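You operate a simulated robot arm through the tools that you are given. There is no shell and no other tool. Be economical: measure what you need, move in short steps, check, and stop when the job is done.

Carry out the task below with a simulated two-armed robot. There is one attempt and no reset: what you move stays moved.

TASK
Take the white felt roll and put it on the blue tally board. Then open the left red drawer, take the tall green block and leave it in the inside of the left red drawer, then shut the drawer. Then open the upper chest drawer. Do these in the order given. Set down upright: tall green block.
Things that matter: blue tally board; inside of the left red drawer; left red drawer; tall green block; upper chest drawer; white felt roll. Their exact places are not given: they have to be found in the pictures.

The check looks at the end state, three seconds after you hand in, the way a careful person would. Anything else that was tipped, shoved, dropped, spilled or broken makes it a failure.

THE ROBOT
Two 7-joint arms with fingered hands on one trunk, on a base that drives. Base frame: it is fixed to the floor where the robot stands at the start and does not move with it; the origin is under the middle of the robot, x ahead of it, y to its left, z up; the surface under the hand at the start is at about z = 0.88. Lengths are in m, angles in degrees, forces in N, time in s.
The left shoulder is at the start at [0.04, 0.146, 1.28], the right one opposite. With the tool pointing down near the work surface each hand reaches from about 0.28 to 0.72 m from the robot's upright axis, wherever it stands, measured 20 degrees to its own side. Places, roughly: inside of the left red drawer [0.6, -0.1, 0.7]; left red drawer [0.6, -0.1, 0.7]; upper chest drawer [-6.4, 3.1, 0.9]. Payload 4 kg a hand.
Tool frame (each hand has its own): the origin (TCP) lies between the finger pads and is the grasp point; the fingertips stand 0.026 m ahead of it; z points along the fingers, y is the line along which they close. The gripper opens to 0.148 m. The gripper's body begins 0.073 m behind the TCP. The gripper is a hand of 3 fingers: y runs from the thumb to the fingers, the wrist lies at [0, 0, -0.224] in the tool frame, and closing takes about 1.5 s.
Orientation is told as [roll, pitch, yaw] about the base's x, y, z axes, in that order, counted from this pose: with the fingers straight down and closing along the base's y, the tool's x points along the base's -x, its y along +y and its z along -z.

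THE INTERFACE
- The arms move only by the tool step_arm. It takes "left_steps", "right_steps" or both (then of equal length, played together; a hand with none holds still); each is text: rows parted by semicolons, each of 6 numbers parted by spaces: the turn, a rotation vector about the tool's x, y, z in degrees, then the shift along the tool's x, y, z in m. In form: ax ay az tx ty tz; .... A call has 1 to 12 rows; each row shifts and turns the commanded pose from where the row before left it, along the tool's axes as they then stand. "left_jaw" and "right_jaw" are, for a hand that has rows, the gripper command, from -1 (fully open) to 1 (shut), values between in proportion, set as the call begins (left out, the last holds). Each row takes 0.2 s and may step no farther than 0.05 m and 8.6 degrees from the row before; otherwise, or with a gripper value out of range, the whole call is refused. Where a pose cannot be reached the arm comes as near as it can. A force on the tool above 40 N (or 10 N above the force at the start of the call, whichever is more), or a blocked arm, ends the call early, and 0.2 s more pass. Each finger travels about 0.108 m/s and halts on what it meets, pressing with about 32 N; the grip force reading is that of the motor and also rises with nothing between the fingers. The clock runs only during rows and for 0.2 s after the last one: add rows that do not move to give the fingers time. The reply holds the time, the measured pose of the TCP, the force on the tool along the base axes, the opening and the grip force, in the units named above and with some noise, with the torque about the TCP (base axes, N m) and any sound that the robot's microphone picked up, and new pictures: "show" is both (left out), scene, wrist or none (wrist: the cameras of the hands that moved).
- Cameras (640 x 400 px; columns grow to the right, rows downward): "scene" is now at [0.0821, -0.0189, 1.4697]; the picture's right is [-0.31, -0.95, 0.00], its down [-0.84, 0.27, -0.47] and it looks along [0.45, -0.15, -0.88] (base axes); focal length 226 px, centre (320, 200). "left" rides on the left gripper at [-0.068, -0.039, -0.09] in its tool frame; the picture's right is [0.50, -0.87, 0.00], its down [0.66, 0.38, -0.65] and it looks along [0.57, 0.33, 0.76] (tool axes); focal length 222 px, centre (320, 200). "right" rides on the right gripper at [0.068, -0.039, -0.09] in its tool frame; the picture's right is [0.50, 0.87, 0.00], its down [-0.66, 0.38, -0.65] and it looks along [-0.57, 0.33, 0.76] (tool axes); focal length 222 px, centre (320, 200).
- lift_body(by): slides the trunk up (or, below 0, down) by that many m; the arms and the scene camera ride with it, the base frame stays. It gives what a move gives, with no picture.
- drive_base(legs): drives the robot by 1 to 6 legs, each [ahead, left, turn to the left] in m, m and degrees, along the robot's own axes; the way and the turn of a leg run together, so that a leg with both is an arc; at most 1.5 m and 180 degrees a leg. The arms and the cameras ride along, it lands a little off, and it stops where it bumps. It gives what a move gives, and a new picture of the scene camera.
- finger_targets(finger1, finger2, thumb_bend, hand): sets how far each is bent, from 0 (flat) to 1 (curled in); at 0.3 the hand is open as for a grip, at 0.7 the pads meet at the TCP. One left out holds its place. A second passes; each finger stops where it meets its share of the squeeze, and holds until it gets a number again. A gripper value or a shape takes the hand back. It gives what a move gives, with no picture; readings hold the bend of each and the force on the fingers (four entries, about 0 where the hand has none), thumb and palm.
- set_grasp(shape, hand): the hand has 3 fingers and takes this shape, open, in about a second: jaw (thumb against the fingers, like two jaws); tri (thumb and two fingers); tip (a fingertip pinch); poke (one finger out to press); point (the index stretched); flat (the hand flat); cup (the hand cupped); fist (a fist). The gripper value then closes the fingers along that shape, each until it touches; the sizes above hold for jaw. It gives what a move gives, with no picture.
- pan_tilt(pan, tilt): turns the head with the scene camera to pan (to the left, within 86 degrees either way) and tilt (down, from -29 to 69), counted from straight ahead of the robot. It gives what a move gives, and a new picture of the scene camera.
- pixel_to_xyz(camera, pixels): for up to 12 pixels [column, row] of the newest picture of that camera ("zoom" is the newest enlarged one), the place [x, y, z] in the base frame of the surface seen there, good to about 0.003 m. It takes no simulated time.
- inspect(camera, box): a new picture of the part [left, top, right, bottom] of that camera's present view, enlarged. It takes no simulated time.
- job_done(): hands the job in; it is judged then, once.

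Go step by step. Measure first, check grasps and placings, and put right what went wrong. The budget is 110 turns and 260 pictures, counting those below and the enlarged ones. Unless the task says otherwise, let go and move clear before handing in, and close with one line.

The tools are called by a JSON object that holds its "name" and its "arguments". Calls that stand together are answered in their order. step_arm: Moves the arms, as the interface text tells. Its arguments: {"type":"object","properties":{"left_steps":{"type":"string"},"left_jaw":{"type":"number"},"right_steps":{"type":"string"},"right_jaw":{"type":"number"},"show":{"type":"string","enum":["both","scene","wrist","none"]}},"required":[]} The other tools are called the same way: lift_body (by) slides the trunk up or down; set_grasp (shape, hand) gives the hand a shape; finger_targets (finger1, finger2, thumb_bend, hand) moves the fingers one by one; drive_base (legs) drives the base; pan_tilt (pan, tilt) turns the head that bears the scene camera; pixel_to_xyz (camera, pixels) gives the place of the surface under pixels of a picture; inspect (camera, box) takes an enlarged picture of a part of a camera's view; job_done () hands the job in.

At the start:

```text
clock: 0.0
left_tool_pos: [0.4443, 0.0826, 1.1379]
left_ee_rot: [0.0, 0.0, 0.0]
left_ft_force: [0.0, -0.1, 0.3]
left_torque: [0.03, -0.01, -0.01]
left_gripper_width: 0.1481
left_grasp_force: 0.0
left_shape: jaw
left_bend: [0.3, 0.3, 0.3]
left_finger forces: [0.0, 0.0, 0.0, 0.1, 0.0, 0.0]
right_tool_pos: [0.4263, -0.2627, 1.1549]
right_ee_rot: [0.0, 0.0, 0.0]
right_ft_force: [0.2, -0.3, -0.8]
right_torque: [0.01, 0.0, -0.06]
right_gripper_width: 0.148
right_grasp_force: 0.1
right_shape: jaw
right_bend: [0.3, 0.3, 0.3]
right_finger forces: [0.1, 0.1, 0.0, 0.1, 0.1, 0.0]
trunk travel left (down, up): [-0.45, 0.056]
robot x, y, heading: [0.0005, 0.0006, 0.0]
head pan, tilt: [-18.0, 61.7]
```

scene: 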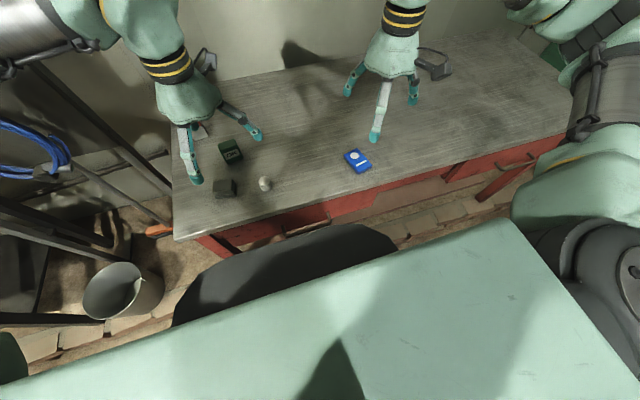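
right: 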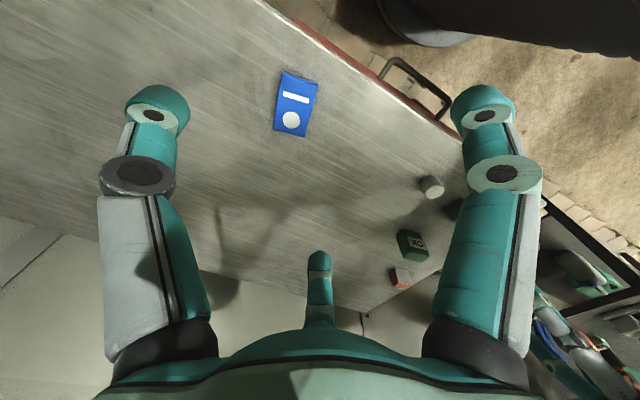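
left: 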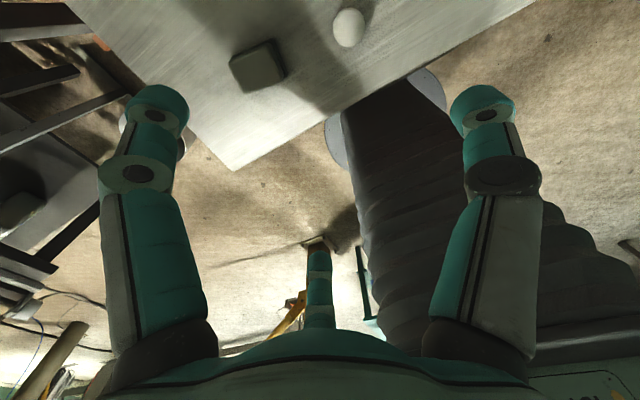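

The scene shows a blue board near (357,160), a white roll near (264,183), a green block near (230,150) and a dark block near (225,187). I'll enlarge and measure.

{"name": "inspect", "arguments": {"camera": "scene", "box": [160, 100, 400, 250]}}

{"name": "pixel_to_xyz", "arguments": {"camera": "scene", "pixels": [[357, 160], [264, 180], [264, 186], [230, 147], [232, 157], [225, 183], [228, 195], [300, 232], [500, 165], [175, 238], [565, 130], [300, 215]]}}

{"name": "inspect", "arguments": {"camera": "right", "box": [260, 50, 480, 300]}}

```text
2.67 times, centred on (280, 175) of scene
```

zoom: 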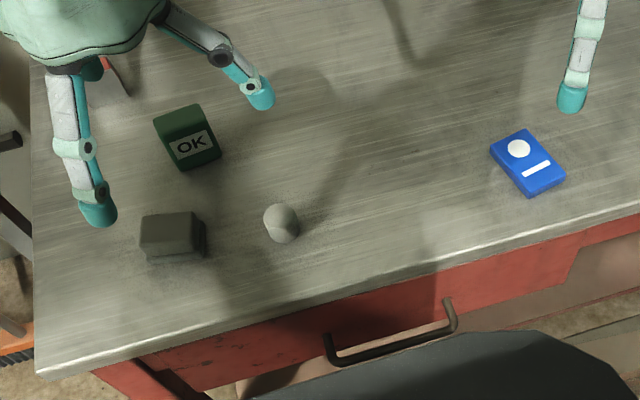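

```text
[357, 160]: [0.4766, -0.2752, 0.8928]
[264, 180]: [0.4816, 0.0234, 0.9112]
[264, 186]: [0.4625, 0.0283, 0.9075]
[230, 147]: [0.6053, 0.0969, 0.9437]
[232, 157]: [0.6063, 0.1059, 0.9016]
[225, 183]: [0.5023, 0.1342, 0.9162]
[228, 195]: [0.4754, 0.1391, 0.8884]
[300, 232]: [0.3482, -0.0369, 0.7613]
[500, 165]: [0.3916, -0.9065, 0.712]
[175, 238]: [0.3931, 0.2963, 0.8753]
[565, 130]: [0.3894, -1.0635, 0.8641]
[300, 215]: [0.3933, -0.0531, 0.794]
```

```text
1.60 times, centred on (370, 175) of right
```

zoom: 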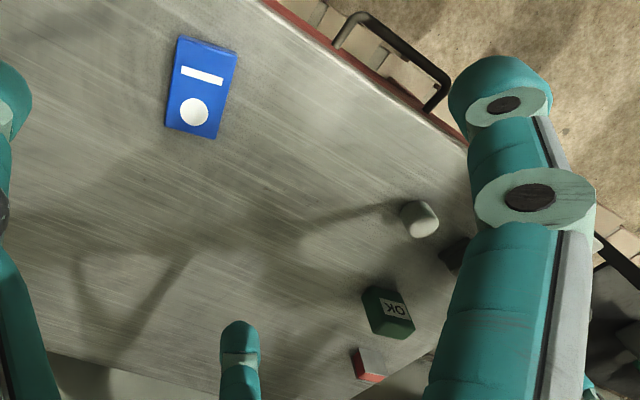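

{"name": "inspect", "arguments": {"camera": "scene", "box": [200, 130, 280, 210]}}

{"name": "inspect", "arguments": {"camera": "scene", "box": [180, 180, 420, 330]}}

{"name": "pixel_to_xyz", "arguments": {"camera": "zoom", "pixels": [[280, 150], [330, 140], [400, 150], [340, 125], [370, 105], [250, 300], [300, 350], [450, 250], [200, 330], [100, 350], [50, 100], [520, 250]]}}

```text
5.00 times, centred on (240, 170) of scene
```

zoom: 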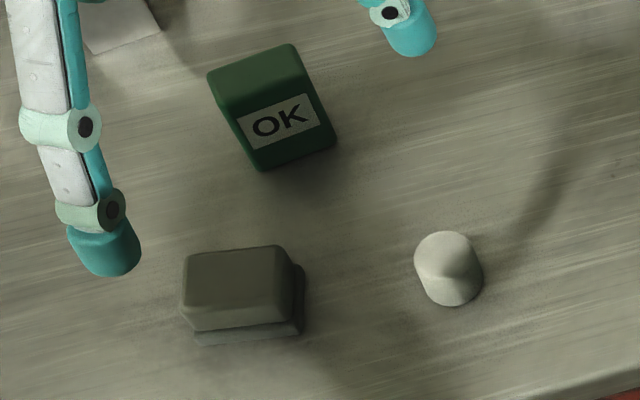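

```text
2.67 times, centred on (300, 255) of scene
```

zoom: 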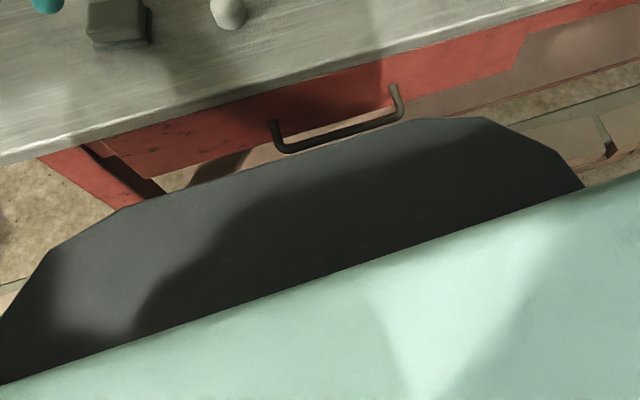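

```text
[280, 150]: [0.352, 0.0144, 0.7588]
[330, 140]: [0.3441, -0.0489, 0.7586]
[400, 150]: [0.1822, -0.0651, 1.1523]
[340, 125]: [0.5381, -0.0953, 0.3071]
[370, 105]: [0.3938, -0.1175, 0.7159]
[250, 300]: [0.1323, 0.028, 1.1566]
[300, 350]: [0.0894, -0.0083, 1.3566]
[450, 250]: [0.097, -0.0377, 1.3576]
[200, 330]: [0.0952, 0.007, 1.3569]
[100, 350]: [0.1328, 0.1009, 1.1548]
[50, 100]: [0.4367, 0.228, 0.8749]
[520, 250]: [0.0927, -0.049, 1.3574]
```

{"name": "inspect", "arguments": {"camera": "scene", "box": [210, 130, 280, 200]}}

{"name": "pixel_to_xyz", "arguments": {"camera": "scene", "pixels": [[261, 178], [264, 177], [267, 178], [262, 182], [266, 182], [265, 188], [270, 190], [259, 190], [219, 145], [236, 139], [240, 157], [230, 160]]}}

{"name": "pixel_to_xyz", "arguments": {"camera": "zoom", "pixels": [[468, 425], [468, 440], [480, 460], [468, 480], [460, 500], [490, 500], [500, 490], [505, 470], [450, 460], [455, 480], [480, 425], [480, 510]]}}

{"name": "inspect", "arguments": {"camera": "right", "box": [370, 150, 460, 300]}}

```text
5.71 times, centred on (245, 165) of scene
```

zoom: 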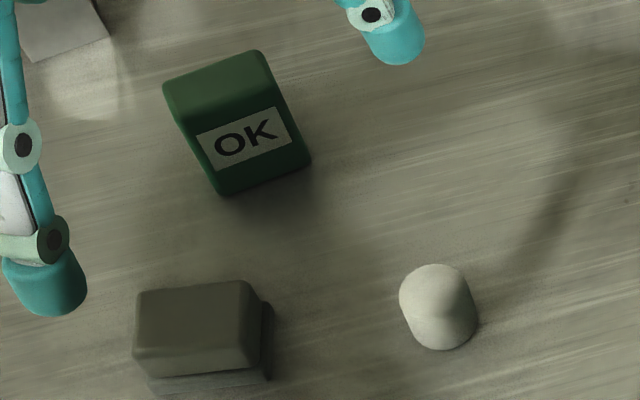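

```text
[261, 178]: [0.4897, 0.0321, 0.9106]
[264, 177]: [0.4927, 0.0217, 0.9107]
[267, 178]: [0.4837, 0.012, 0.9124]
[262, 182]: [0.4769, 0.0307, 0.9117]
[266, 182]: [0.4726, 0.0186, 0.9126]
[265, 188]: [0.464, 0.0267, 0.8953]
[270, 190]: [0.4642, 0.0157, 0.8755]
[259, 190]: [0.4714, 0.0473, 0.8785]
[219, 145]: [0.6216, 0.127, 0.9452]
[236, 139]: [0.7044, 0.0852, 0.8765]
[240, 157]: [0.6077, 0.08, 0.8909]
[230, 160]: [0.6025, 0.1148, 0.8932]
```

```text
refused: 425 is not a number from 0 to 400
```

```text
2.67 times, centred on (415, 225) of right
```

zoom: 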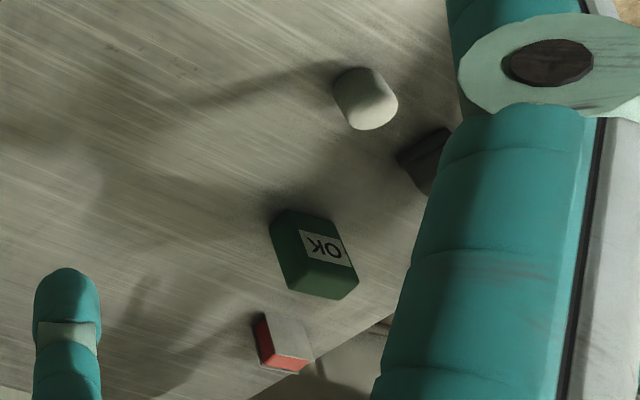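

{"name": "pixel_to_xyz", "arguments": {"camera": "scene", "pixels": [[347, 93], [413, 101], [375, 136], [196, 178], [258, 135], [344, 156], [360, 171], [350, 171], [366, 165], [356, 149]]}}

{"name": "step_arm", "arguments": {"right_steps": "0 0 0 0 0 0; 0 0 0 0 0 0; 0 0 0 0 0 0; 0 0 0 0 0 0", "right_jaw": 0, "show": "both"}}

```text
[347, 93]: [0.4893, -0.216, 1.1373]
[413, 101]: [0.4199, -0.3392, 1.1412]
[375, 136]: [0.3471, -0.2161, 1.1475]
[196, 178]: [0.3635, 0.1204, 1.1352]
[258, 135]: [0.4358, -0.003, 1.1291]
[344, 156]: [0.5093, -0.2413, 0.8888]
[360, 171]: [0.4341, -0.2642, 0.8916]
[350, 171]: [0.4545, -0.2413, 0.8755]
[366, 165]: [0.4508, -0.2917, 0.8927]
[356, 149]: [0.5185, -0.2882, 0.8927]
```

```text
clock: 1.0
left_tool_pos: [0.4441, 0.0814, 1.1385]
left_ee_rot: [0.0, 0.0, 0.0]
left_ft_force: [-0.3, -0.4, -0.4]
left_torque: [-0.01, -0.02, -0.03]
left_gripper_width: 0.1478
left_grasp_force: 0.0
left_shape: jaw
left_bend: [0.3, 0.3, 0.3]
left_finger forces: [0.0, 0.0, 0.0, 0.0, 0.1, 0.0]
right_tool_pos: [0.4256, -0.2613, 1.154]
right_ee_rot: [0.0, 0.0, 0.0]
right_ft_force: [0.0, 0.2, 0.1]
right_torque: [0.0, 0.02, 0.02]
right_gripper_width: 0.0743
right_grasp_force: 0.1
right_shape: jaw
right_bend: [0.36, 0.36, 0.7]
right_finger forces: [0.0, 0.0, 0.1, 0.0, 0.0, 0.1]
trunk travel left (down, up): [-0.45, 0.056]
robot x, y, heading: [0.0008, 0.0008, 0.3]
head pan, tilt: [-18.0, 61.7]
```

scene: 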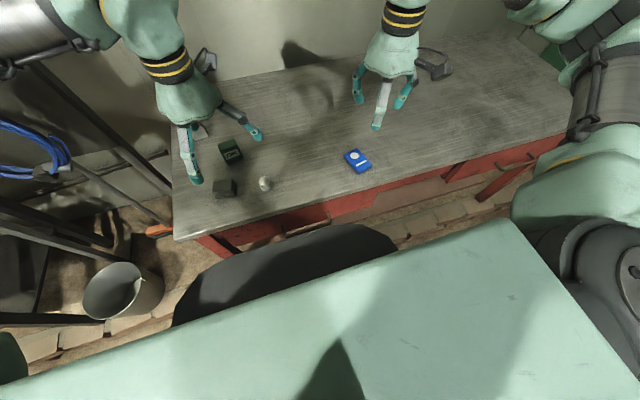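
right: 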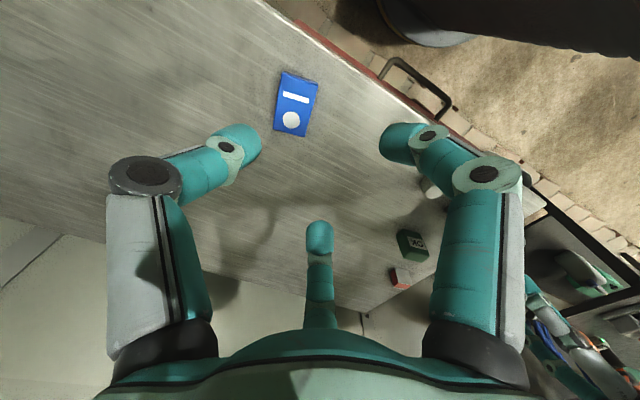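

{"name": "pixel_to_xyz", "arguments": {"camera": "scene", "pixels": [[359, 100], [398, 106], [376, 127]]}}

{"name": "step_arm", "arguments": {"right_steps": "0 0 0 0 0 0; 0 0 0 0 0 0; 0 0 0 0 0 0; 0 0 0 0 0 0; 0 0 0 0 0 0", "right_jaw": 0.6, "show": "both"}}

```text
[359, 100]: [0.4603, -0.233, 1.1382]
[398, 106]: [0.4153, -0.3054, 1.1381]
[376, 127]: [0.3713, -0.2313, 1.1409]
```

```text
clock: 2.2
left_tool_pos: [0.4445, 0.0812, 1.1379]
left_ee_rot: [-0.1, 0.1, 0.1]
left_ft_force: [1.0, 0.2, -0.9]
left_torque: [-0.01, 0.01, 0.0]
left_gripper_width: 0.1479
left_grasp_force: 0.1
left_shape: jaw
left_bend: [0.3, 0.3, 0.3]
left_finger forces: [0.0, 0.0, 0.0, 0.0, 0.0, 0.0]
right_tool_pos: [0.4272, -0.2614, 1.1536]
right_ee_rot: [0.0, -0.1, 0.0]
right_ft_force: [-0.3, -0.7, 0.4]
right_torque: [-0.03, -0.01, 0.0]
right_gripper_width: 0.0301
right_grasp_force: 0.0
right_shape: jaw
right_bend: [0.75, 0.75, 0.7]
right_finger forces: [0.0, 0.1, 0.0, 0.1, 0.0, 0.0]
trunk travel left (down, up): [-0.45, 0.056]
robot x, y, heading: [0.0003, 0.0009, 0.4]
head pan, tilt: [-18.0, 61.7]
```

scene: 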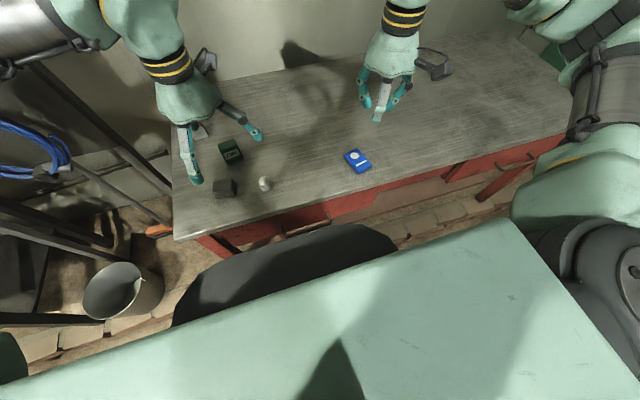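
right: 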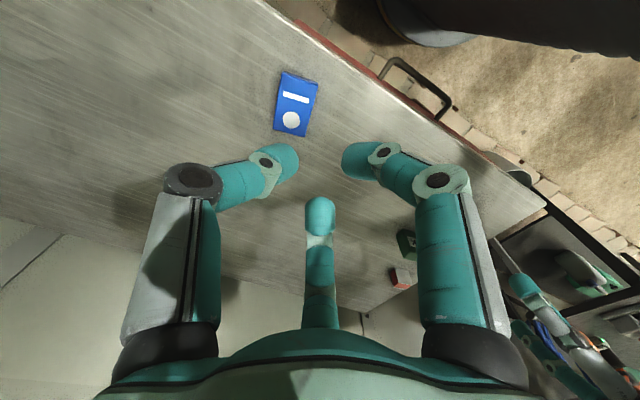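

{"name": "pixel_to_xyz", "arguments": {"camera": "scene", "pixels": [[30, 65], [40, 140], [100, 130], [150, 180], [60, 215], [50, 320], [40, 200], [205, 60], [160, 230], [120, 290]]}}

{"name": "pan_tilt", "arguments": {"pan": 30, "tilt": 35}}

```text
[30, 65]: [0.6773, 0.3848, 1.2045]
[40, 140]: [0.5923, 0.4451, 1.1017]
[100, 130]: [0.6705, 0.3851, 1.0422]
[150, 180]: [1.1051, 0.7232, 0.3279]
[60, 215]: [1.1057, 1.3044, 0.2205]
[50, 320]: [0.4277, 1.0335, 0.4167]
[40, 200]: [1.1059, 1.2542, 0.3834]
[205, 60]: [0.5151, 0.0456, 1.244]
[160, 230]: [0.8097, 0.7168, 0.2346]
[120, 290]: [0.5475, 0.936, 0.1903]
```

```text
clock: 3.4
left_tool_pos: [0.4451, 0.081, 1.1378]
left_ee_rot: [0.1, -0.1, 0.1]
left_ft_force: [0.9, 1.1, -0.2]
left_torque: [-0.02, 0.0, 0.03]
left_gripper_width: 0.1478
left_grasp_force: 0.1
left_shape: jaw
left_bend: [0.3, 0.3, 0.3]
left_finger forces: [0.0, 0.1, 0.0, 0.1, 0.1, 0.1]
right_tool_pos: [0.426, -0.2624, 1.1549]
right_ee_rot: [0.0, 0.0, 0.0]
right_ft_force: [0.2, 0.1, 0.4]
right_torque: [-0.01, -0.03, -0.05]
right_gripper_width: 0.03
right_grasp_force: 0.0
right_shape: jaw
right_bend: [0.75, 0.75, 0.7]
right_finger forces: [0.0, 0.0, 0.0, 0.0, 0.0, 0.1]
trunk travel left (down, up): [-0.45, 0.056]
robot x, y, heading: [0.0, -0.0005, 0.1]
head pan, tilt: [30.0, 35.0]
```

scene: 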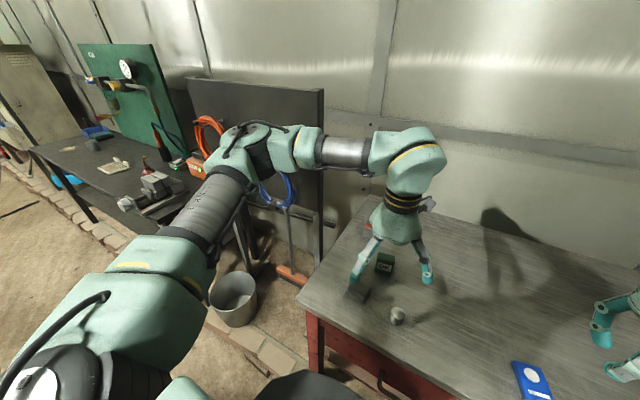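

{"name": "pixel_to_xyz", "arguments": {"camera": "scene", "pixels": [[275, 185], [320, 110], [318, 240], [205, 130], [150, 190], [240, 300], [220, 200], [160, 240], [300, 280], [290, 130]]}}

{"name": "step_arm", "arguments": {"left_steps": "0 0 0 0 0.04 -0.02; 0 0 0 0 0.04 -0.02; 0 0 0 0.02 0.04 -0.02; 0 0 0 0.02 0.04 -0.02; 0 0 0 0.02 0.03 0", "show": "scene"}}

```text
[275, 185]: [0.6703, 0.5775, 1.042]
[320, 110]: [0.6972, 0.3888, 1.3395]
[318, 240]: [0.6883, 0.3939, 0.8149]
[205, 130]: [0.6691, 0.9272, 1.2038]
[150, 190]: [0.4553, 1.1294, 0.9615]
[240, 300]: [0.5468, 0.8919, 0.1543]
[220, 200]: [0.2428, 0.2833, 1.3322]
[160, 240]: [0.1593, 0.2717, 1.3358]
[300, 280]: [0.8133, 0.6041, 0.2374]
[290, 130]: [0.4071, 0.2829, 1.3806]
```

```text
clock: 4.6
left_tool_pos: [0.3841, 0.2727, 1.2173]
left_ee_rot: [-0.1, 0.0, 0.0]
left_ft_force: [-0.5, 0.1, 0.3]
left_torque: [-0.02, -0.03, 0.01]
left_gripper_width: 0.1479
left_grasp_force: 0.0
left_shape: jaw
left_bend: [0.3, 0.3, 0.3]
left_finger forces: [0.0, 0.1, 0.0, 0.0, 0.0, 0.0]
right_tool_pos: [0.4256, -0.2617, 1.1549]
right_ee_rot: [-0.1, -0.1, 0.0]
right_ft_force: [-0.1, 1.0, -0.3]
right_torque: [-0.02, -0.01, -0.02]
right_gripper_width: 0.03
right_grasp_force: 0.1
right_shape: jaw
right_bend: [0.75, 0.75, 0.7]
right_finger forces: [0.0, 0.0, 0.0, 0.0, 0.1, 0.1]
trunk travel left (down, up): [-0.45, 0.056]
robot x, y, heading: [0.0032, -0.0001, 0.1]
head pan, tilt: [30.0, 35.0]
```

scene: 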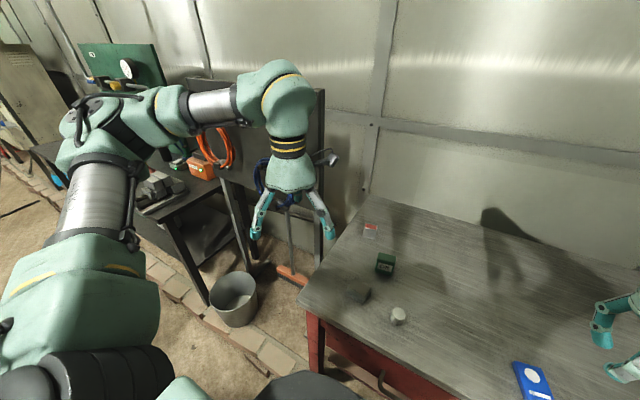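

The left hand is clear. Now the right hand goes above the roll at about (0.479,0.022).

{"name": "step_arm", "arguments": {"right_steps": "0 0 0 -0.0076 0.0405 0.01; 0 0 0 -0.0076 0.0405 0.01; 0 0 0 -0.0076 0.0405 0.02; 0 0 0 -0.0076 0.0405 0.02; 0 0 0 -0.0076 0.0405 0.02; 0 0 0 -0.0076 0.0405 0.02; 0 0 0 -0.0076 0.0405 0.02; 0 0 0 0 0 0.02", "right_jaw": 0, "show": "wrist"}}

{"name": "pan_tilt", "arguments": {"pan": 0, "tilt": 50}}

```text
clock: 6.4
left_tool_pos: [0.3839, 0.2699, 1.2183]
left_ee_rot: [0.0, 0.1, 0.0]
left_ft_force: [0.3, -0.3, -0.3]
left_torque: [0.03, 0.0, -0.02]
left_gripper_width: 0.1481
left_grasp_force: 0.1
left_shape: jaw
left_bend: [0.3, 0.3, 0.3]
left_finger forces: [0.1, 0.0, 0.0, 0.0, 0.0, 0.0]
right_tool_pos: [0.4801, 0.0213, 1.0174]
right_ee_rot: [0.0, 0.0, 0.0]
right_ft_force: [0.2, 0.0, 0.4]
right_torque: [0.01, 0.0, -0.04]
right_gripper_width: 0.0734
right_grasp_force: 0.0
right_shape: jaw
right_bend: [0.36, 0.36, 0.7]
right_finger forces: [0.0, 0.0, 0.0, 0.0, 0.0, 0.0]
trunk travel left (down, up): [-0.45, 0.056]
robot x, y, heading: [-0.0019, 0.0028, -0.0]
head pan, tilt: [30.0, 35.0]
```

right: 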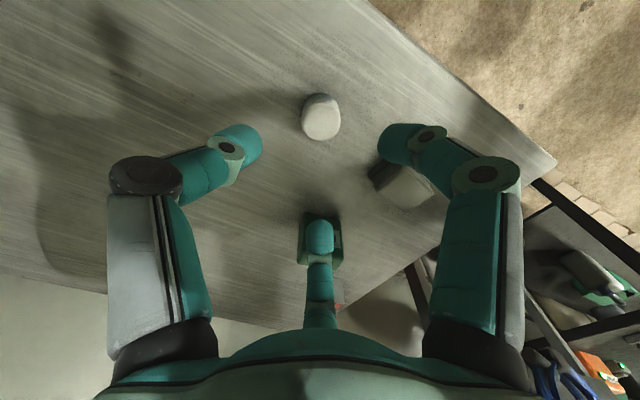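

```text
clock: 7.3
left_tool_pos: [0.385, 0.2713, 1.2163]
left_ee_rot: [0.0, 0.0, 0.0]
left_ft_force: [0.9, -0.2, 0.6]
left_torque: [0.03, 0.0, 0.01]
left_gripper_width: 0.148
left_grasp_force: 0.0
left_shape: jaw
left_bend: [0.3, 0.3, 0.3]
left_finger forces: [0.0, 0.1, 0.1, 0.1, 0.0, 0.0]
right_tool_pos: [0.48, 0.0212, 1.0186]
right_ee_rot: [0.1, -0.1, 0.0]
right_ft_force: [-0.8, -0.8, 0.1]
right_torque: [-0.02, 0.0, 0.0]
right_gripper_width: 0.0735
right_grasp_force: 0.1
right_shape: jaw
right_bend: [0.36, 0.36, 0.7]
right_finger forces: [0.0, 0.1, 0.1, 0.1, 0.1, 0.0]
trunk travel left (down, up): [-0.45, 0.056]
robot x, y, heading: [-0.0015, 0.0001, 0.0]
head pan, tilt: [0.0, 50.0]
```

scene: 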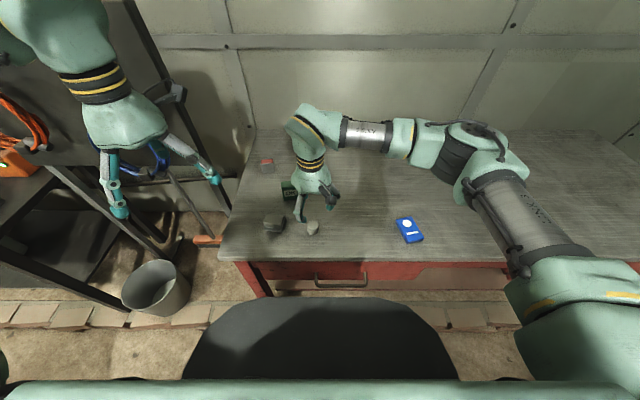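

{"name": "pixel_to_xyz", "arguments": {"camera": "right", "pixels": [[307, 100], [337, 103], [305, 125], [339, 122], [322, 138], [322, 120], [322, 95], [385, 188], [372, 172], [400, 200]]}}

```text
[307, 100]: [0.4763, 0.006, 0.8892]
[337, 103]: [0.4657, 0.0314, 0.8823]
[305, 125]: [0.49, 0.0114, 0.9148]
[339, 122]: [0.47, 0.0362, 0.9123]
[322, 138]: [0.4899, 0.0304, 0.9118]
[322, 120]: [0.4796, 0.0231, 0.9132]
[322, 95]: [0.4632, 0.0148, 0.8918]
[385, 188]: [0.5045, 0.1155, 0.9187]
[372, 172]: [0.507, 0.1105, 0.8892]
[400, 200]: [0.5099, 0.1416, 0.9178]
```

{"name": "step_arm", "arguments": {"right_steps": "0 0 0 0.001 0.001 0.035; 0 0 0 0 0 0.035; 0 0 0 0 0 0.025; 0 0 0 0 0 0.0165", "right_jaw": 0, "show": "wrist"}}

```text
clock: 8.3
left_tool_pos: [0.3823, 0.2712, 1.218]
left_ee_rot: [0.0, 0.0, -0.1]
left_ft_force: [0.0, 0.1, -0.1]
left_torque: [-0.01, -0.01, -0.03]
left_gripper_width: 0.1477
left_grasp_force: 0.1
left_shape: jaw
left_bend: [0.3, 0.3, 0.3]
left_finger forces: [0.0, 0.0, 0.0, 0.1, 0.0, 0.0]
right_tool_pos: [0.4797, 0.0235, 0.9066]
right_ee_rot: [0.3, -0.4, -0.1]
right_ft_force: [0.7, -1.1, 19.7]
right_torque: [0.05, 0.18, 0.05]
right_gripper_width: 0.0743
right_grasp_force: 0.0
right_shape: jaw
right_bend: [0.35, 0.36, 0.7]
right_finger forces: [9.8, 4.4, 0.1, 0.0, 5.6, 0.0]
trunk travel left (down, up): [-0.45, 0.056]
robot x, y, heading: [0.0038, -0.0032, -0.0]
head pan, tilt: [0.0, 50.0]
```

right: 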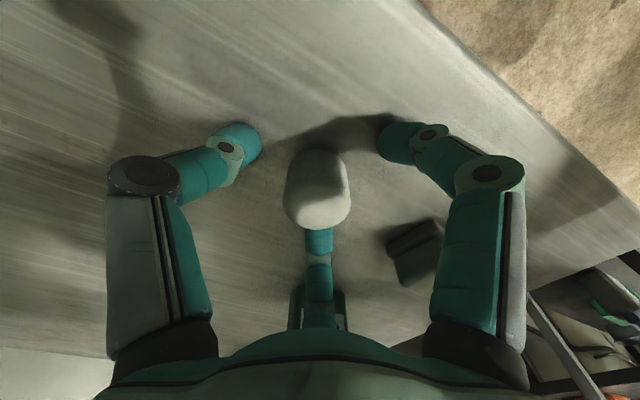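

Fingers touch the table (20 N); I'll raise 8 mm and close.

{"name": "step_arm", "arguments": {"right_steps": "0 0 0 0 0 -0.008; 0 0 0 0 0 0", "show": "none"}}

{"name": "step_arm", "arguments": {"right_steps": "0 0 0 0 0 0; 0 0 0 0 0 0; 0 0 0 0 0 0; 0 0 0 0 0 0; 0 0 0 0 0 0; 0 0 0 0 0 0; 0 0 0 0 0 0", "right_jaw": 1, "show": "wrist"}}

```text
clock: 8.9
left_tool_pos: [0.3831, 0.2693, 1.2183]
left_ee_rot: [0.0, 0.0, 0.1]
left_ft_force: [-0.5, -0.6, 0.2]
left_torque: [-0.02, -0.02, 0.01]
left_gripper_width: 0.148
left_grasp_force: 0.1
left_shape: jaw
left_bend: [0.3, 0.3, 0.3]
left_finger forces: [0.0, 0.1, 0.1, 0.0, 0.0, 0.0]
right_tool_pos: [0.4788, 0.023, 0.9102]
right_ee_rot: [0.1, 0.0, -0.1]
right_ft_force: [0.0, -0.6, 0.3]
right_torque: [-0.01, 0.03, -0.02]
right_gripper_width: 0.074
right_grasp_force: 0.1
right_shape: jaw
right_bend: [0.36, 0.36, 0.7]
right_finger forces: [0.0, 0.0, 0.1, 0.1, 0.1, 0.0]
trunk travel left (down, up): [-0.45, 0.056]
robot x, y, heading: [-0.0001, 0.0017, -0.2]
head pan, tilt: [0.0, 50.0]
```

```text
clock: 10.5
left_tool_pos: [0.3847, 0.2701, 1.2168]
left_ee_rot: [0.0, -0.1, 0.1]
left_ft_force: [0.3, -0.4, 0.1]
left_torque: [-0.01, 0.0, 0.05]
left_gripper_width: 0.1479
left_grasp_force: 0.0
left_shape: jaw
left_bend: [0.3, 0.3, 0.3]
left_finger forces: [0.0, 0.0, 0.0, 0.1, 0.0, 0.0]
right_tool_pos: [0.4796, 0.0237, 0.9122]
right_ee_rot: [0.0, 0.1, 0.0]
right_ft_force: [0.3, 0.5, 0.1]
right_torque: [-0.01, 0.0, 0.02]
right_gripper_width: 0.0294
right_grasp_force: 32.5
right_shape: jaw
right_bend: [0.75, 0.76, 0.7]
right_finger forces: [28.3, 28.8, 0.0, 0.0, 28.7, 0.1]
trunk travel left (down, up): [-0.45, 0.056]
robot x, y, heading: [0.0013, 0.0004, -0.0]
head pan, tilt: [0.0, 50.0]
```

right: 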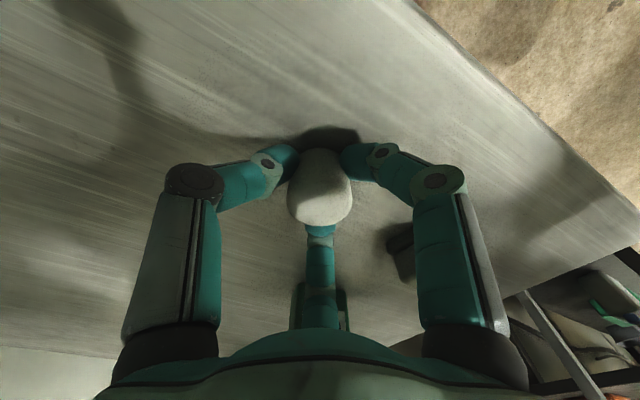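

Gripped (about 28 N per finger). Lift and re-measure the board at (408,230).

{"name": "step_arm", "arguments": {"right_steps": "0 0 0 0 0 -0.04; 0 0 0 0 0 -0.04", "show": "wrist"}}

{"name": "inspect", "arguments": {"camera": "scene", "box": [370, 205, 450, 255]}}

```text
clock: 11.1
left_tool_pos: [0.3833, 0.2708, 1.2175]
left_ee_rot: [0.0, 0.1, 0.0]
left_ft_force: [0.0, 0.4, 0.3]
left_torque: [-0.03, 0.01, 0.05]
left_gripper_width: 0.1478
left_grasp_force: 0.0
left_shape: jaw
left_bend: [0.3, 0.3, 0.3]
left_finger forces: [0.0, 0.0, 0.1, 0.0, 0.1, 0.0]
right_tool_pos: [0.479, 0.0225, 0.9899]
right_ee_rot: [0.0, 0.0, 0.0]
right_ft_force: [0.0, -0.3, -0.6]
right_torque: [-0.02, -0.02, -0.02]
right_gripper_width: 0.0295
right_grasp_force: 32.2
right_shape: jaw
right_bend: [0.75, 0.76, 0.7]
right_finger forces: [28.4, 28.9, 0.0, 0.1, 28.6, 0.1]
trunk travel left (down, up): [-0.45, 0.056]
robot x, y, heading: [0.0003, 0.0012, 0.1]
head pan, tilt: [0.0, 50.0]
```

right: 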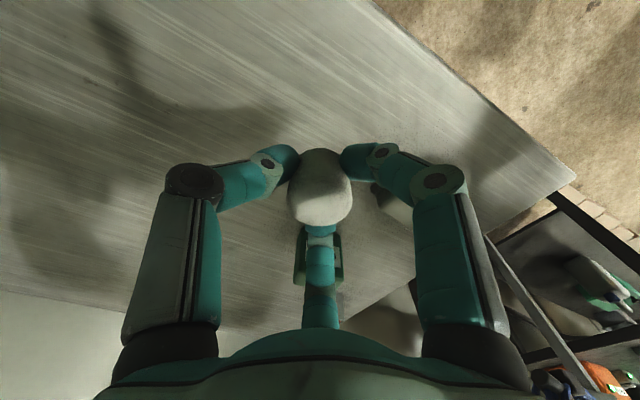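

```text
8.00 times, centred on (410, 230) of scene
```

zoom: 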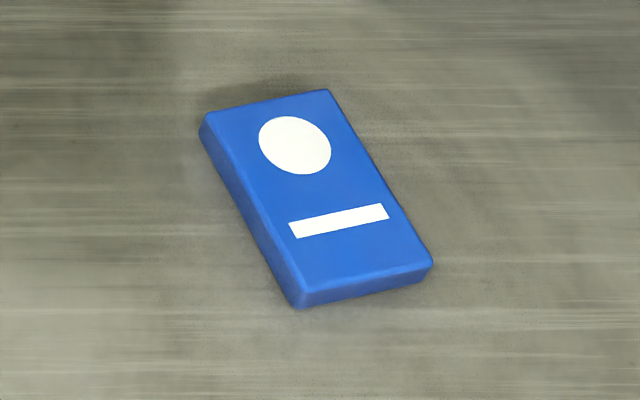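

{"name": "pixel_to_xyz", "arguments": {"camera": "zoom", "pixels": [[210, 115], [325, 95], [425, 262], [300, 288], [320, 190], [150, 300], [500, 150], [295, 145], [340, 220]]}}

```text
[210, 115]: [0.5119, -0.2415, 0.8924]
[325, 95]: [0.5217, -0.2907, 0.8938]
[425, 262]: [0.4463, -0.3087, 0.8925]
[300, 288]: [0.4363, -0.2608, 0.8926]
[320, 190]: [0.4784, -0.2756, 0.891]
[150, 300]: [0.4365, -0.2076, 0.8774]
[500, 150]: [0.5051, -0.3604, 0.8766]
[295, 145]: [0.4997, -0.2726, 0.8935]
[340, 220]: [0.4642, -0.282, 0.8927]
```

{"name": "step_arm", "arguments": {"right_steps": "0 0 0 0 -0.0425 0; 0 0 0 0 -0.0425 0; 0 0 0 0 -0.0425 0; 0 0 0 0 -0.0425 0; 0 0 0 0 -0.0425 0; 0 0 0 0 -0.0425 0; 0 0 0 0 -0.043 0; 0 0 0 0 0 0.02; 0 0 0 0 0 0.02; 0 0 0 0 0 0", "show": "both"}}

```text
clock: 13.3
left_tool_pos: [0.3841, 0.2698, 1.2172]
left_ee_rot: [0.0, 0.0, 0.0]
left_ft_force: [-0.2, 0.7, 0.4]
left_torque: [-0.01, 0.01, 0.01]
left_gripper_width: 0.1478
left_grasp_force: 0.1
left_shape: jaw
left_bend: [0.3, 0.3, 0.3]
left_finger forces: [0.0, 0.0, 0.1, 0.0, 0.0, 0.1]
right_tool_pos: [0.4805, -0.2749, 0.9512]
right_ee_rot: [0.0, 0.0, 0.0]
right_ft_force: [0.5, 0.5, -0.6]
right_torque: [-0.01, -0.02, -0.03]
right_gripper_width: 0.0296
right_grasp_force: 32.7
right_shape: jaw
right_bend: [0.75, 0.76, 0.7]
right_finger forces: [28.2, 28.9, 0.0, 0.0, 28.6, 0.0]
trunk travel left (down, up): [-0.45, 0.056]
robot x, y, heading: [-0.0022, 0.0045, -0.2]
head pan, tilt: [0.0, 50.0]
```

scene: 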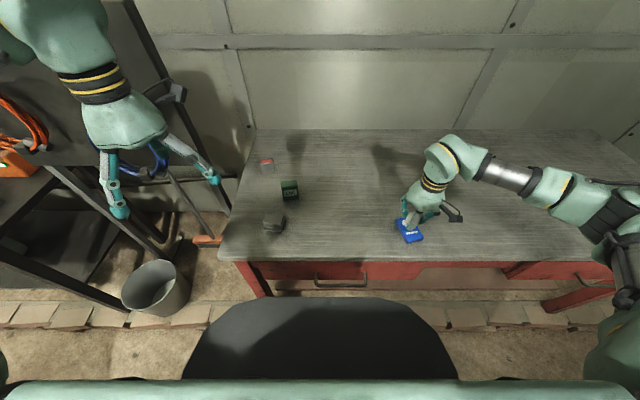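
right: 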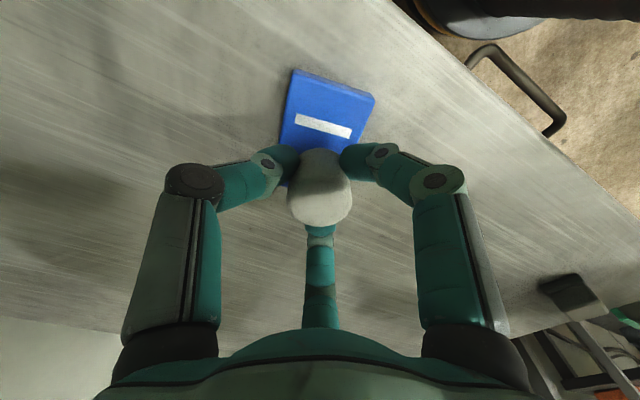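

{"name": "step_arm", "arguments": {"right_steps": "0 0 0 0 0 0.015; 0 0 0 0 0 0.007; 0 0 0 0 0 0.002; 0 0 0 0 0 0", "show": "none"}}

```text
clock: 14.3
left_tool_pos: [0.3852, 0.2709, 1.2182]
left_ee_rot: [0.1, 0.1, 0.1]
left_ft_force: [0.1, -0.1, -0.3]
left_torque: [0.0, -0.01, 0.01]
left_gripper_width: 0.148
left_grasp_force: 0.0
left_shape: jaw
left_bend: [0.3, 0.3, 0.3]
left_finger forces: [0.1, 0.0, 0.0, 0.0, 0.0, 0.1]
right_tool_pos: [0.4801, -0.2766, 0.9263]
right_ee_rot: [-0.1, 0.0, 0.0]
right_ft_force: [0.5, 0.2, -0.1]
right_torque: [0.01, 0.0, 0.0]
right_gripper_width: 0.0298
right_grasp_force: 31.8
right_shape: jaw
right_bend: [0.75, 0.76, 0.7]
right_finger forces: [28.1, 29.0, 0.1, 0.0, 28.6, 0.0]
trunk travel left (down, up): [-0.45, 0.056]
robot x, y, heading: [-0.0001, -0.0034, 0.3]
head pan, tilt: [0.0, 50.0]
```

{"name": "step_arm", "arguments": {"right_steps": "0 0 0 0 0 0.0015; 0 0 0 0 0 0", "show": "wrist"}}

```text
clock: 14.9
left_tool_pos: [0.3842, 0.2712, 1.2176]
left_ee_rot: [0.0, 0.1, 0.1]
left_ft_force: [0.2, -0.1, -0.5]
left_torque: [0.01, 0.04, -0.03]
left_gripper_width: 0.1481
left_grasp_force: 0.1
left_shape: jaw
left_bend: [0.3, 0.3, 0.3]
left_finger forces: [0.1, 0.0, 0.1, 0.0, 0.0, 0.0]
right_tool_pos: [0.4792, -0.2755, 0.9252]
right_ee_rot: [-0.1, 0.0, 0.0]
right_ft_force: [0.6, 0.1, 3.4]
right_torque: [0.01, -0.04, -0.01]
right_gripper_width: 0.0294
right_grasp_force: 32.2
right_shape: jaw
right_bend: [0.75, 0.76, 0.7]
right_finger forces: [28.5, 29.1, 0.0, 0.0, 29.2, 0.0]
trunk travel left (down, up): [-0.45, 0.056]
robot x, y, heading: [-0.0021, -0.0006, -0.2]
head pan, tilt: [0.0, 50.0]
```

right: 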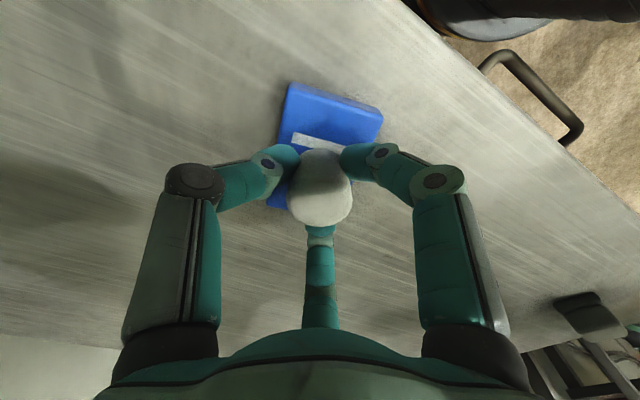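

Contact (3.4 N). Open gradually and rise.

{"name": "step_arm", "arguments": {"right_steps": "0 0 0 0 0 0; 0 0 0 0 0 0; 0 0 0 0 0 0; 0 0 0 0 0 0; 0 0 0 0 0 -0.03; 0 0 0 0 0 -0.04; 0 0 0 0 0 -0.05; 0 0 0 0 0 -0.05", "right_jaw": 0, "show": "both"}}

```text
clock: 16.7
left_tool_pos: [0.3831, 0.2703, 1.2169]
left_ee_rot: [-0.1, 0.0, 0.1]
left_ft_force: [0.0, 1.1, -0.8]
left_torque: [-0.01, -0.01, 0.03]
left_gripper_width: 0.148
left_grasp_force: 0.1
left_shape: jaw
left_bend: [0.3, 0.3, 0.3]
left_finger forces: [0.0, 0.0, 0.0, 0.1, 0.1, 0.1]
right_tool_pos: [0.4778, -0.2754, 1.0955]
right_ee_rot: [0.0, 0.0, 0.0]
right_ft_force: [0.3, 0.2, 1.3]
right_torque: [-0.08, 0.0, -0.03]
right_gripper_width: 0.0733
right_grasp_force: 0.0
right_shape: jaw
right_bend: [0.36, 0.36, 0.7]
right_finger forces: [0.1, 0.1, 0.0, 0.0, 0.1, 0.0]
trunk travel left (down, up): [-0.45, 0.056]
robot x, y, heading: [0.0035, 0.0003, 0.0]
head pan, tilt: [0.0, 50.0]
```

scene: 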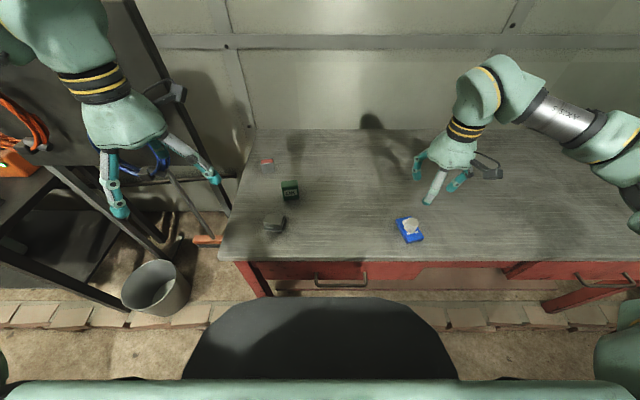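
right: 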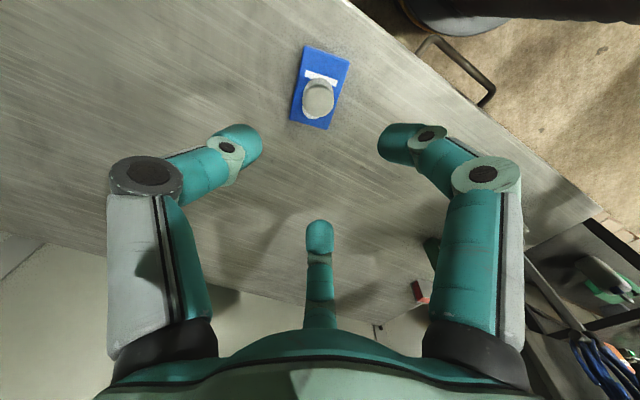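

The roll stands on the board at (411,226). Now look closely at the drawer front and handle at (340,282).

{"name": "inspect", "arguments": {"camera": "scene", "box": [220, 250, 420, 310]}}

{"name": "pixel_to_xyz", "arguments": {"camera": "scene", "pixels": [[315, 285], [340, 287], [366, 284], [314, 279], [366, 276], [340, 270], [340, 258], [270, 270], [395, 270], [440, 275], [320, 310], [240, 255]]}}

```text
3.20 times, centred on (320, 280) of scene
```

zoom: 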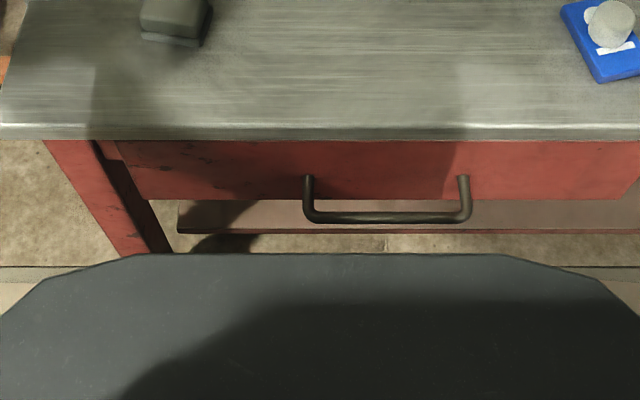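

```text
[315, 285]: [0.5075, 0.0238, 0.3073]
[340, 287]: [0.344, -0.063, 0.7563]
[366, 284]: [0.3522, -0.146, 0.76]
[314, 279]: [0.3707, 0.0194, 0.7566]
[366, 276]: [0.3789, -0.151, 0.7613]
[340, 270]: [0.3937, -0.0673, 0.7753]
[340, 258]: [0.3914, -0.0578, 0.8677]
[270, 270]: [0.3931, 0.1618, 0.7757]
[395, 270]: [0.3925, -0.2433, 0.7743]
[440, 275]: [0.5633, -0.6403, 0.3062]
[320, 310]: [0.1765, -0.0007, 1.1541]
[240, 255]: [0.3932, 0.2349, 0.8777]
```

{"name": "step_arm", "arguments": {"left_steps": "0 0 0 0 0 0", "show": "wrist"}}

{"name": "pan_tilt", "arguments": {"pan": 0, "tilt": 69}}

```text
clock: 17.1
left_tool_pos: [0.3841, 0.2705, 1.2169]
left_ee_rot: [0.0, 0.0, 0.1]
left_ft_force: [-0.6, -0.9, -0.1]
left_torque: [0.02, 0.0, 0.0]
left_gripper_width: 0.148
left_grasp_force: 0.1
left_shape: jaw
left_bend: [0.3, 0.3, 0.3]
left_finger forces: [0.0, 0.1, 0.0, 0.0, 0.1, 0.0]
right_tool_pos: [0.478, -0.2747, 1.0951]
right_ee_rot: [0.0, -0.1, 0.0]
right_ft_force: [0.6, 0.3, -0.2]
right_torque: [-0.02, 0.0, -0.02]
right_gripper_width: 0.0738
right_grasp_force: 0.0
right_shape: jaw
right_bend: [0.36, 0.36, 0.7]
right_finger forces: [0.1, 0.1, 0.1, 0.0, 0.0, 0.0]
trunk travel left (down, up): [-0.45, 0.056]
robot x, y, heading: [-0.0012, -0.0022, 0.1]
head pan, tilt: [0.0, 50.0]
```

left: 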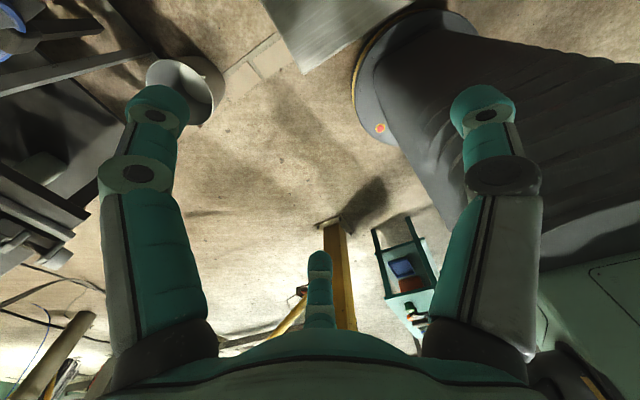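

```text
clock: 17.9
left_tool_pos: [0.3852, 0.2708, 1.2165]
left_ee_rot: [0.0, 0.0, 0.1]
left_ft_force: [0.8, -0.3, 0.1]
left_torque: [-0.01, 0.0, -0.03]
left_gripper_width: 0.148
left_grasp_force: 0.1
left_shape: jaw
left_bend: [0.3, 0.3, 0.3]
left_finger forces: [0.0, 0.0, 0.1, 0.0, 0.0, 0.0]
right_tool_pos: [0.4789, -0.2745, 1.0954]
right_ee_rot: [-0.1, 0.0, 0.1]
right_ft_force: [-0.9, 0.0, -0.4]
right_torque: [0.02, 0.02, 0.02]
right_gripper_width: 0.0735
right_grasp_force: 0.0
right_shape: jaw
right_bend: [0.36, 0.36, 0.7]
right_finger forces: [0.0, 0.1, 0.0, 0.0, 0.1, 0.1]
trunk travel left (down, up): [-0.45, 0.056]
robot x, y, heading: [0.0002, -0.0018, 0.1]
head pan, tilt: [0.0, 68.8]
```

scene: 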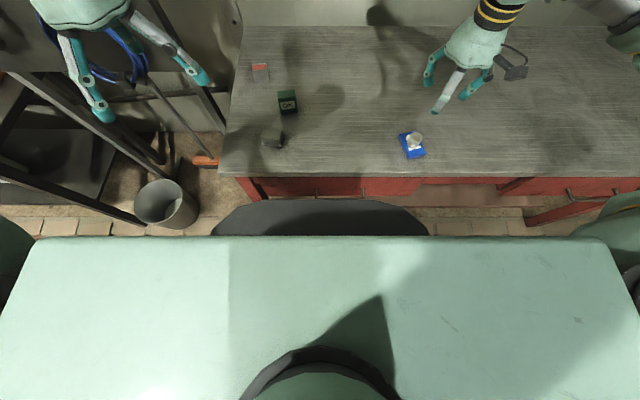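

{"name": "pixel_to_xyz", "arguments": {"camera": "left", "pixels": [[380, 128], [358, 70], [400, 20], [440, 15], [470, 25], [400, 60], [430, 160], [470, 200], [520, 60], [600, 60], [600, 150], [560, 110]]}}

{"name": "pixel_to_xyz", "arguments": {"camera": "scene", "pixels": [[320, 205], [250, 215], [400, 215], [320, 240]]}}

```text
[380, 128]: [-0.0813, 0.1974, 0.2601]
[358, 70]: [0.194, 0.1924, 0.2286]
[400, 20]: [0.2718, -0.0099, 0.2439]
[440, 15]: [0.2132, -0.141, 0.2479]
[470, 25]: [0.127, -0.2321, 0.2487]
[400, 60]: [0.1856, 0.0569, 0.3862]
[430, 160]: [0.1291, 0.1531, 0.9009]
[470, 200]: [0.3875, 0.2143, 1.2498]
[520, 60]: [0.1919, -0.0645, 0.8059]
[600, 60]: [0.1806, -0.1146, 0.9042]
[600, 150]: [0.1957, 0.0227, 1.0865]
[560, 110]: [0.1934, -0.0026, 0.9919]
```

```text
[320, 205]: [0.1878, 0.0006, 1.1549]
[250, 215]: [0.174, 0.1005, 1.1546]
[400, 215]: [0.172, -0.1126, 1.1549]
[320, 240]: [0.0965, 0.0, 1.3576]
```

{"name": "pixel_to_xyz", "arguments": {"camera": "left", "pixels": [[340, 235], [400, 260], [345, 310], [300, 295], [420, 300], [380, 235], [325, 222], [400, 200], [420, 215]]}}

{"name": "pan_tilt", "arguments": {"pan": 86, "tilt": 25}}

{"name": "pan_tilt", "arguments": {"pan": -86, "tilt": 25}}

```text
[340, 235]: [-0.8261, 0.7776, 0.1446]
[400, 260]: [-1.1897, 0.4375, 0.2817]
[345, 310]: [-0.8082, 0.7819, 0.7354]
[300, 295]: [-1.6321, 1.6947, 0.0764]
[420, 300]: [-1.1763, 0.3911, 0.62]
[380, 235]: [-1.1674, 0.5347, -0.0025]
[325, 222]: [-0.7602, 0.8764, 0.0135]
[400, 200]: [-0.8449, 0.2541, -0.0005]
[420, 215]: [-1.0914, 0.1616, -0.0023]
```

```text
clock: 19.5
left_tool_pos: [0.3851, 0.2709, 1.2185]
left_ee_rot: [0.1, 0.1, 0.0]
left_ft_force: [-1.3, 0.6, -0.4]
left_torque: [0.02, 0.02, 0.01]
left_gripper_width: 0.1479
left_grasp_force: 0.1
left_shape: jaw
left_bend: [0.3, 0.3, 0.3]
left_finger forces: [0.1, 0.0, 0.1, 0.0, 0.1, 0.0]
right_tool_pos: [0.4779, -0.2768, 1.0954]
right_ee_rot: [0.1, 0.0, 0.0]
right_ft_force: [1.1, 0.9, 0.6]
right_torque: [0.01, 0.02, -0.02]
right_gripper_width: 0.0732
right_grasp_force: 0.1
right_shape: jaw
right_bend: [0.36, 0.36, 0.7]
right_finger forces: [0.0, 0.0, 0.0, 0.1, 0.0, 0.0]
trunk travel left (down, up): [-0.45, 0.056]
robot x, y, heading: [-0.003, 0.0011, -0.2]
head pan, tilt: [85.9, 25.0]
```

scene: 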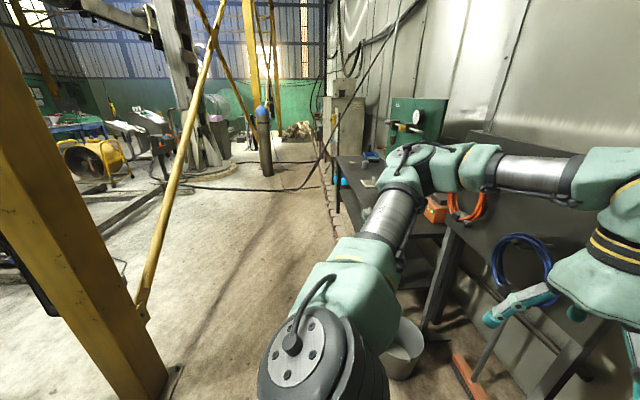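

```text
clock: 22.1
left_tool_pos: [0.3839, 0.2708, 1.2179]
left_ee_rot: [-0.1, 0.0, 0.2]
left_ft_force: [0.7, -0.5, -0.5]
left_torque: [0.0, 0.0, 0.01]
left_gripper_width: 0.1478
left_grasp_force: 0.1
left_shape: jaw
left_bend: [0.3, 0.3, 0.3]
left_finger forces: [0.0, 0.0, 0.0, 0.1, 0.0, 0.0]
right_tool_pos: [0.4778, -0.2752, 1.095]
right_ee_rot: [0.0, 0.1, 0.1]
right_ft_force: [-0.1, 0.4, 0.6]
right_torque: [-0.04, 0.01, 0.01]
right_gripper_width: 0.0732
right_grasp_force: 0.1
right_shape: jaw
right_bend: [0.36, 0.36, 0.7]
right_finger forces: [0.0, 0.1, 0.0, 0.1, 0.1, 0.0]
trunk travel left (down, up): [-0.45, 0.056]
robot x, y, heading: [0.0014, -0.0007, 0.1]
head pan, tilt: [-85.9, 25.0]
```

scene: 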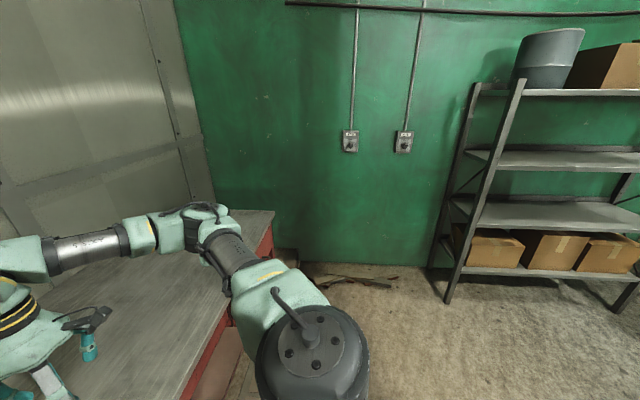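

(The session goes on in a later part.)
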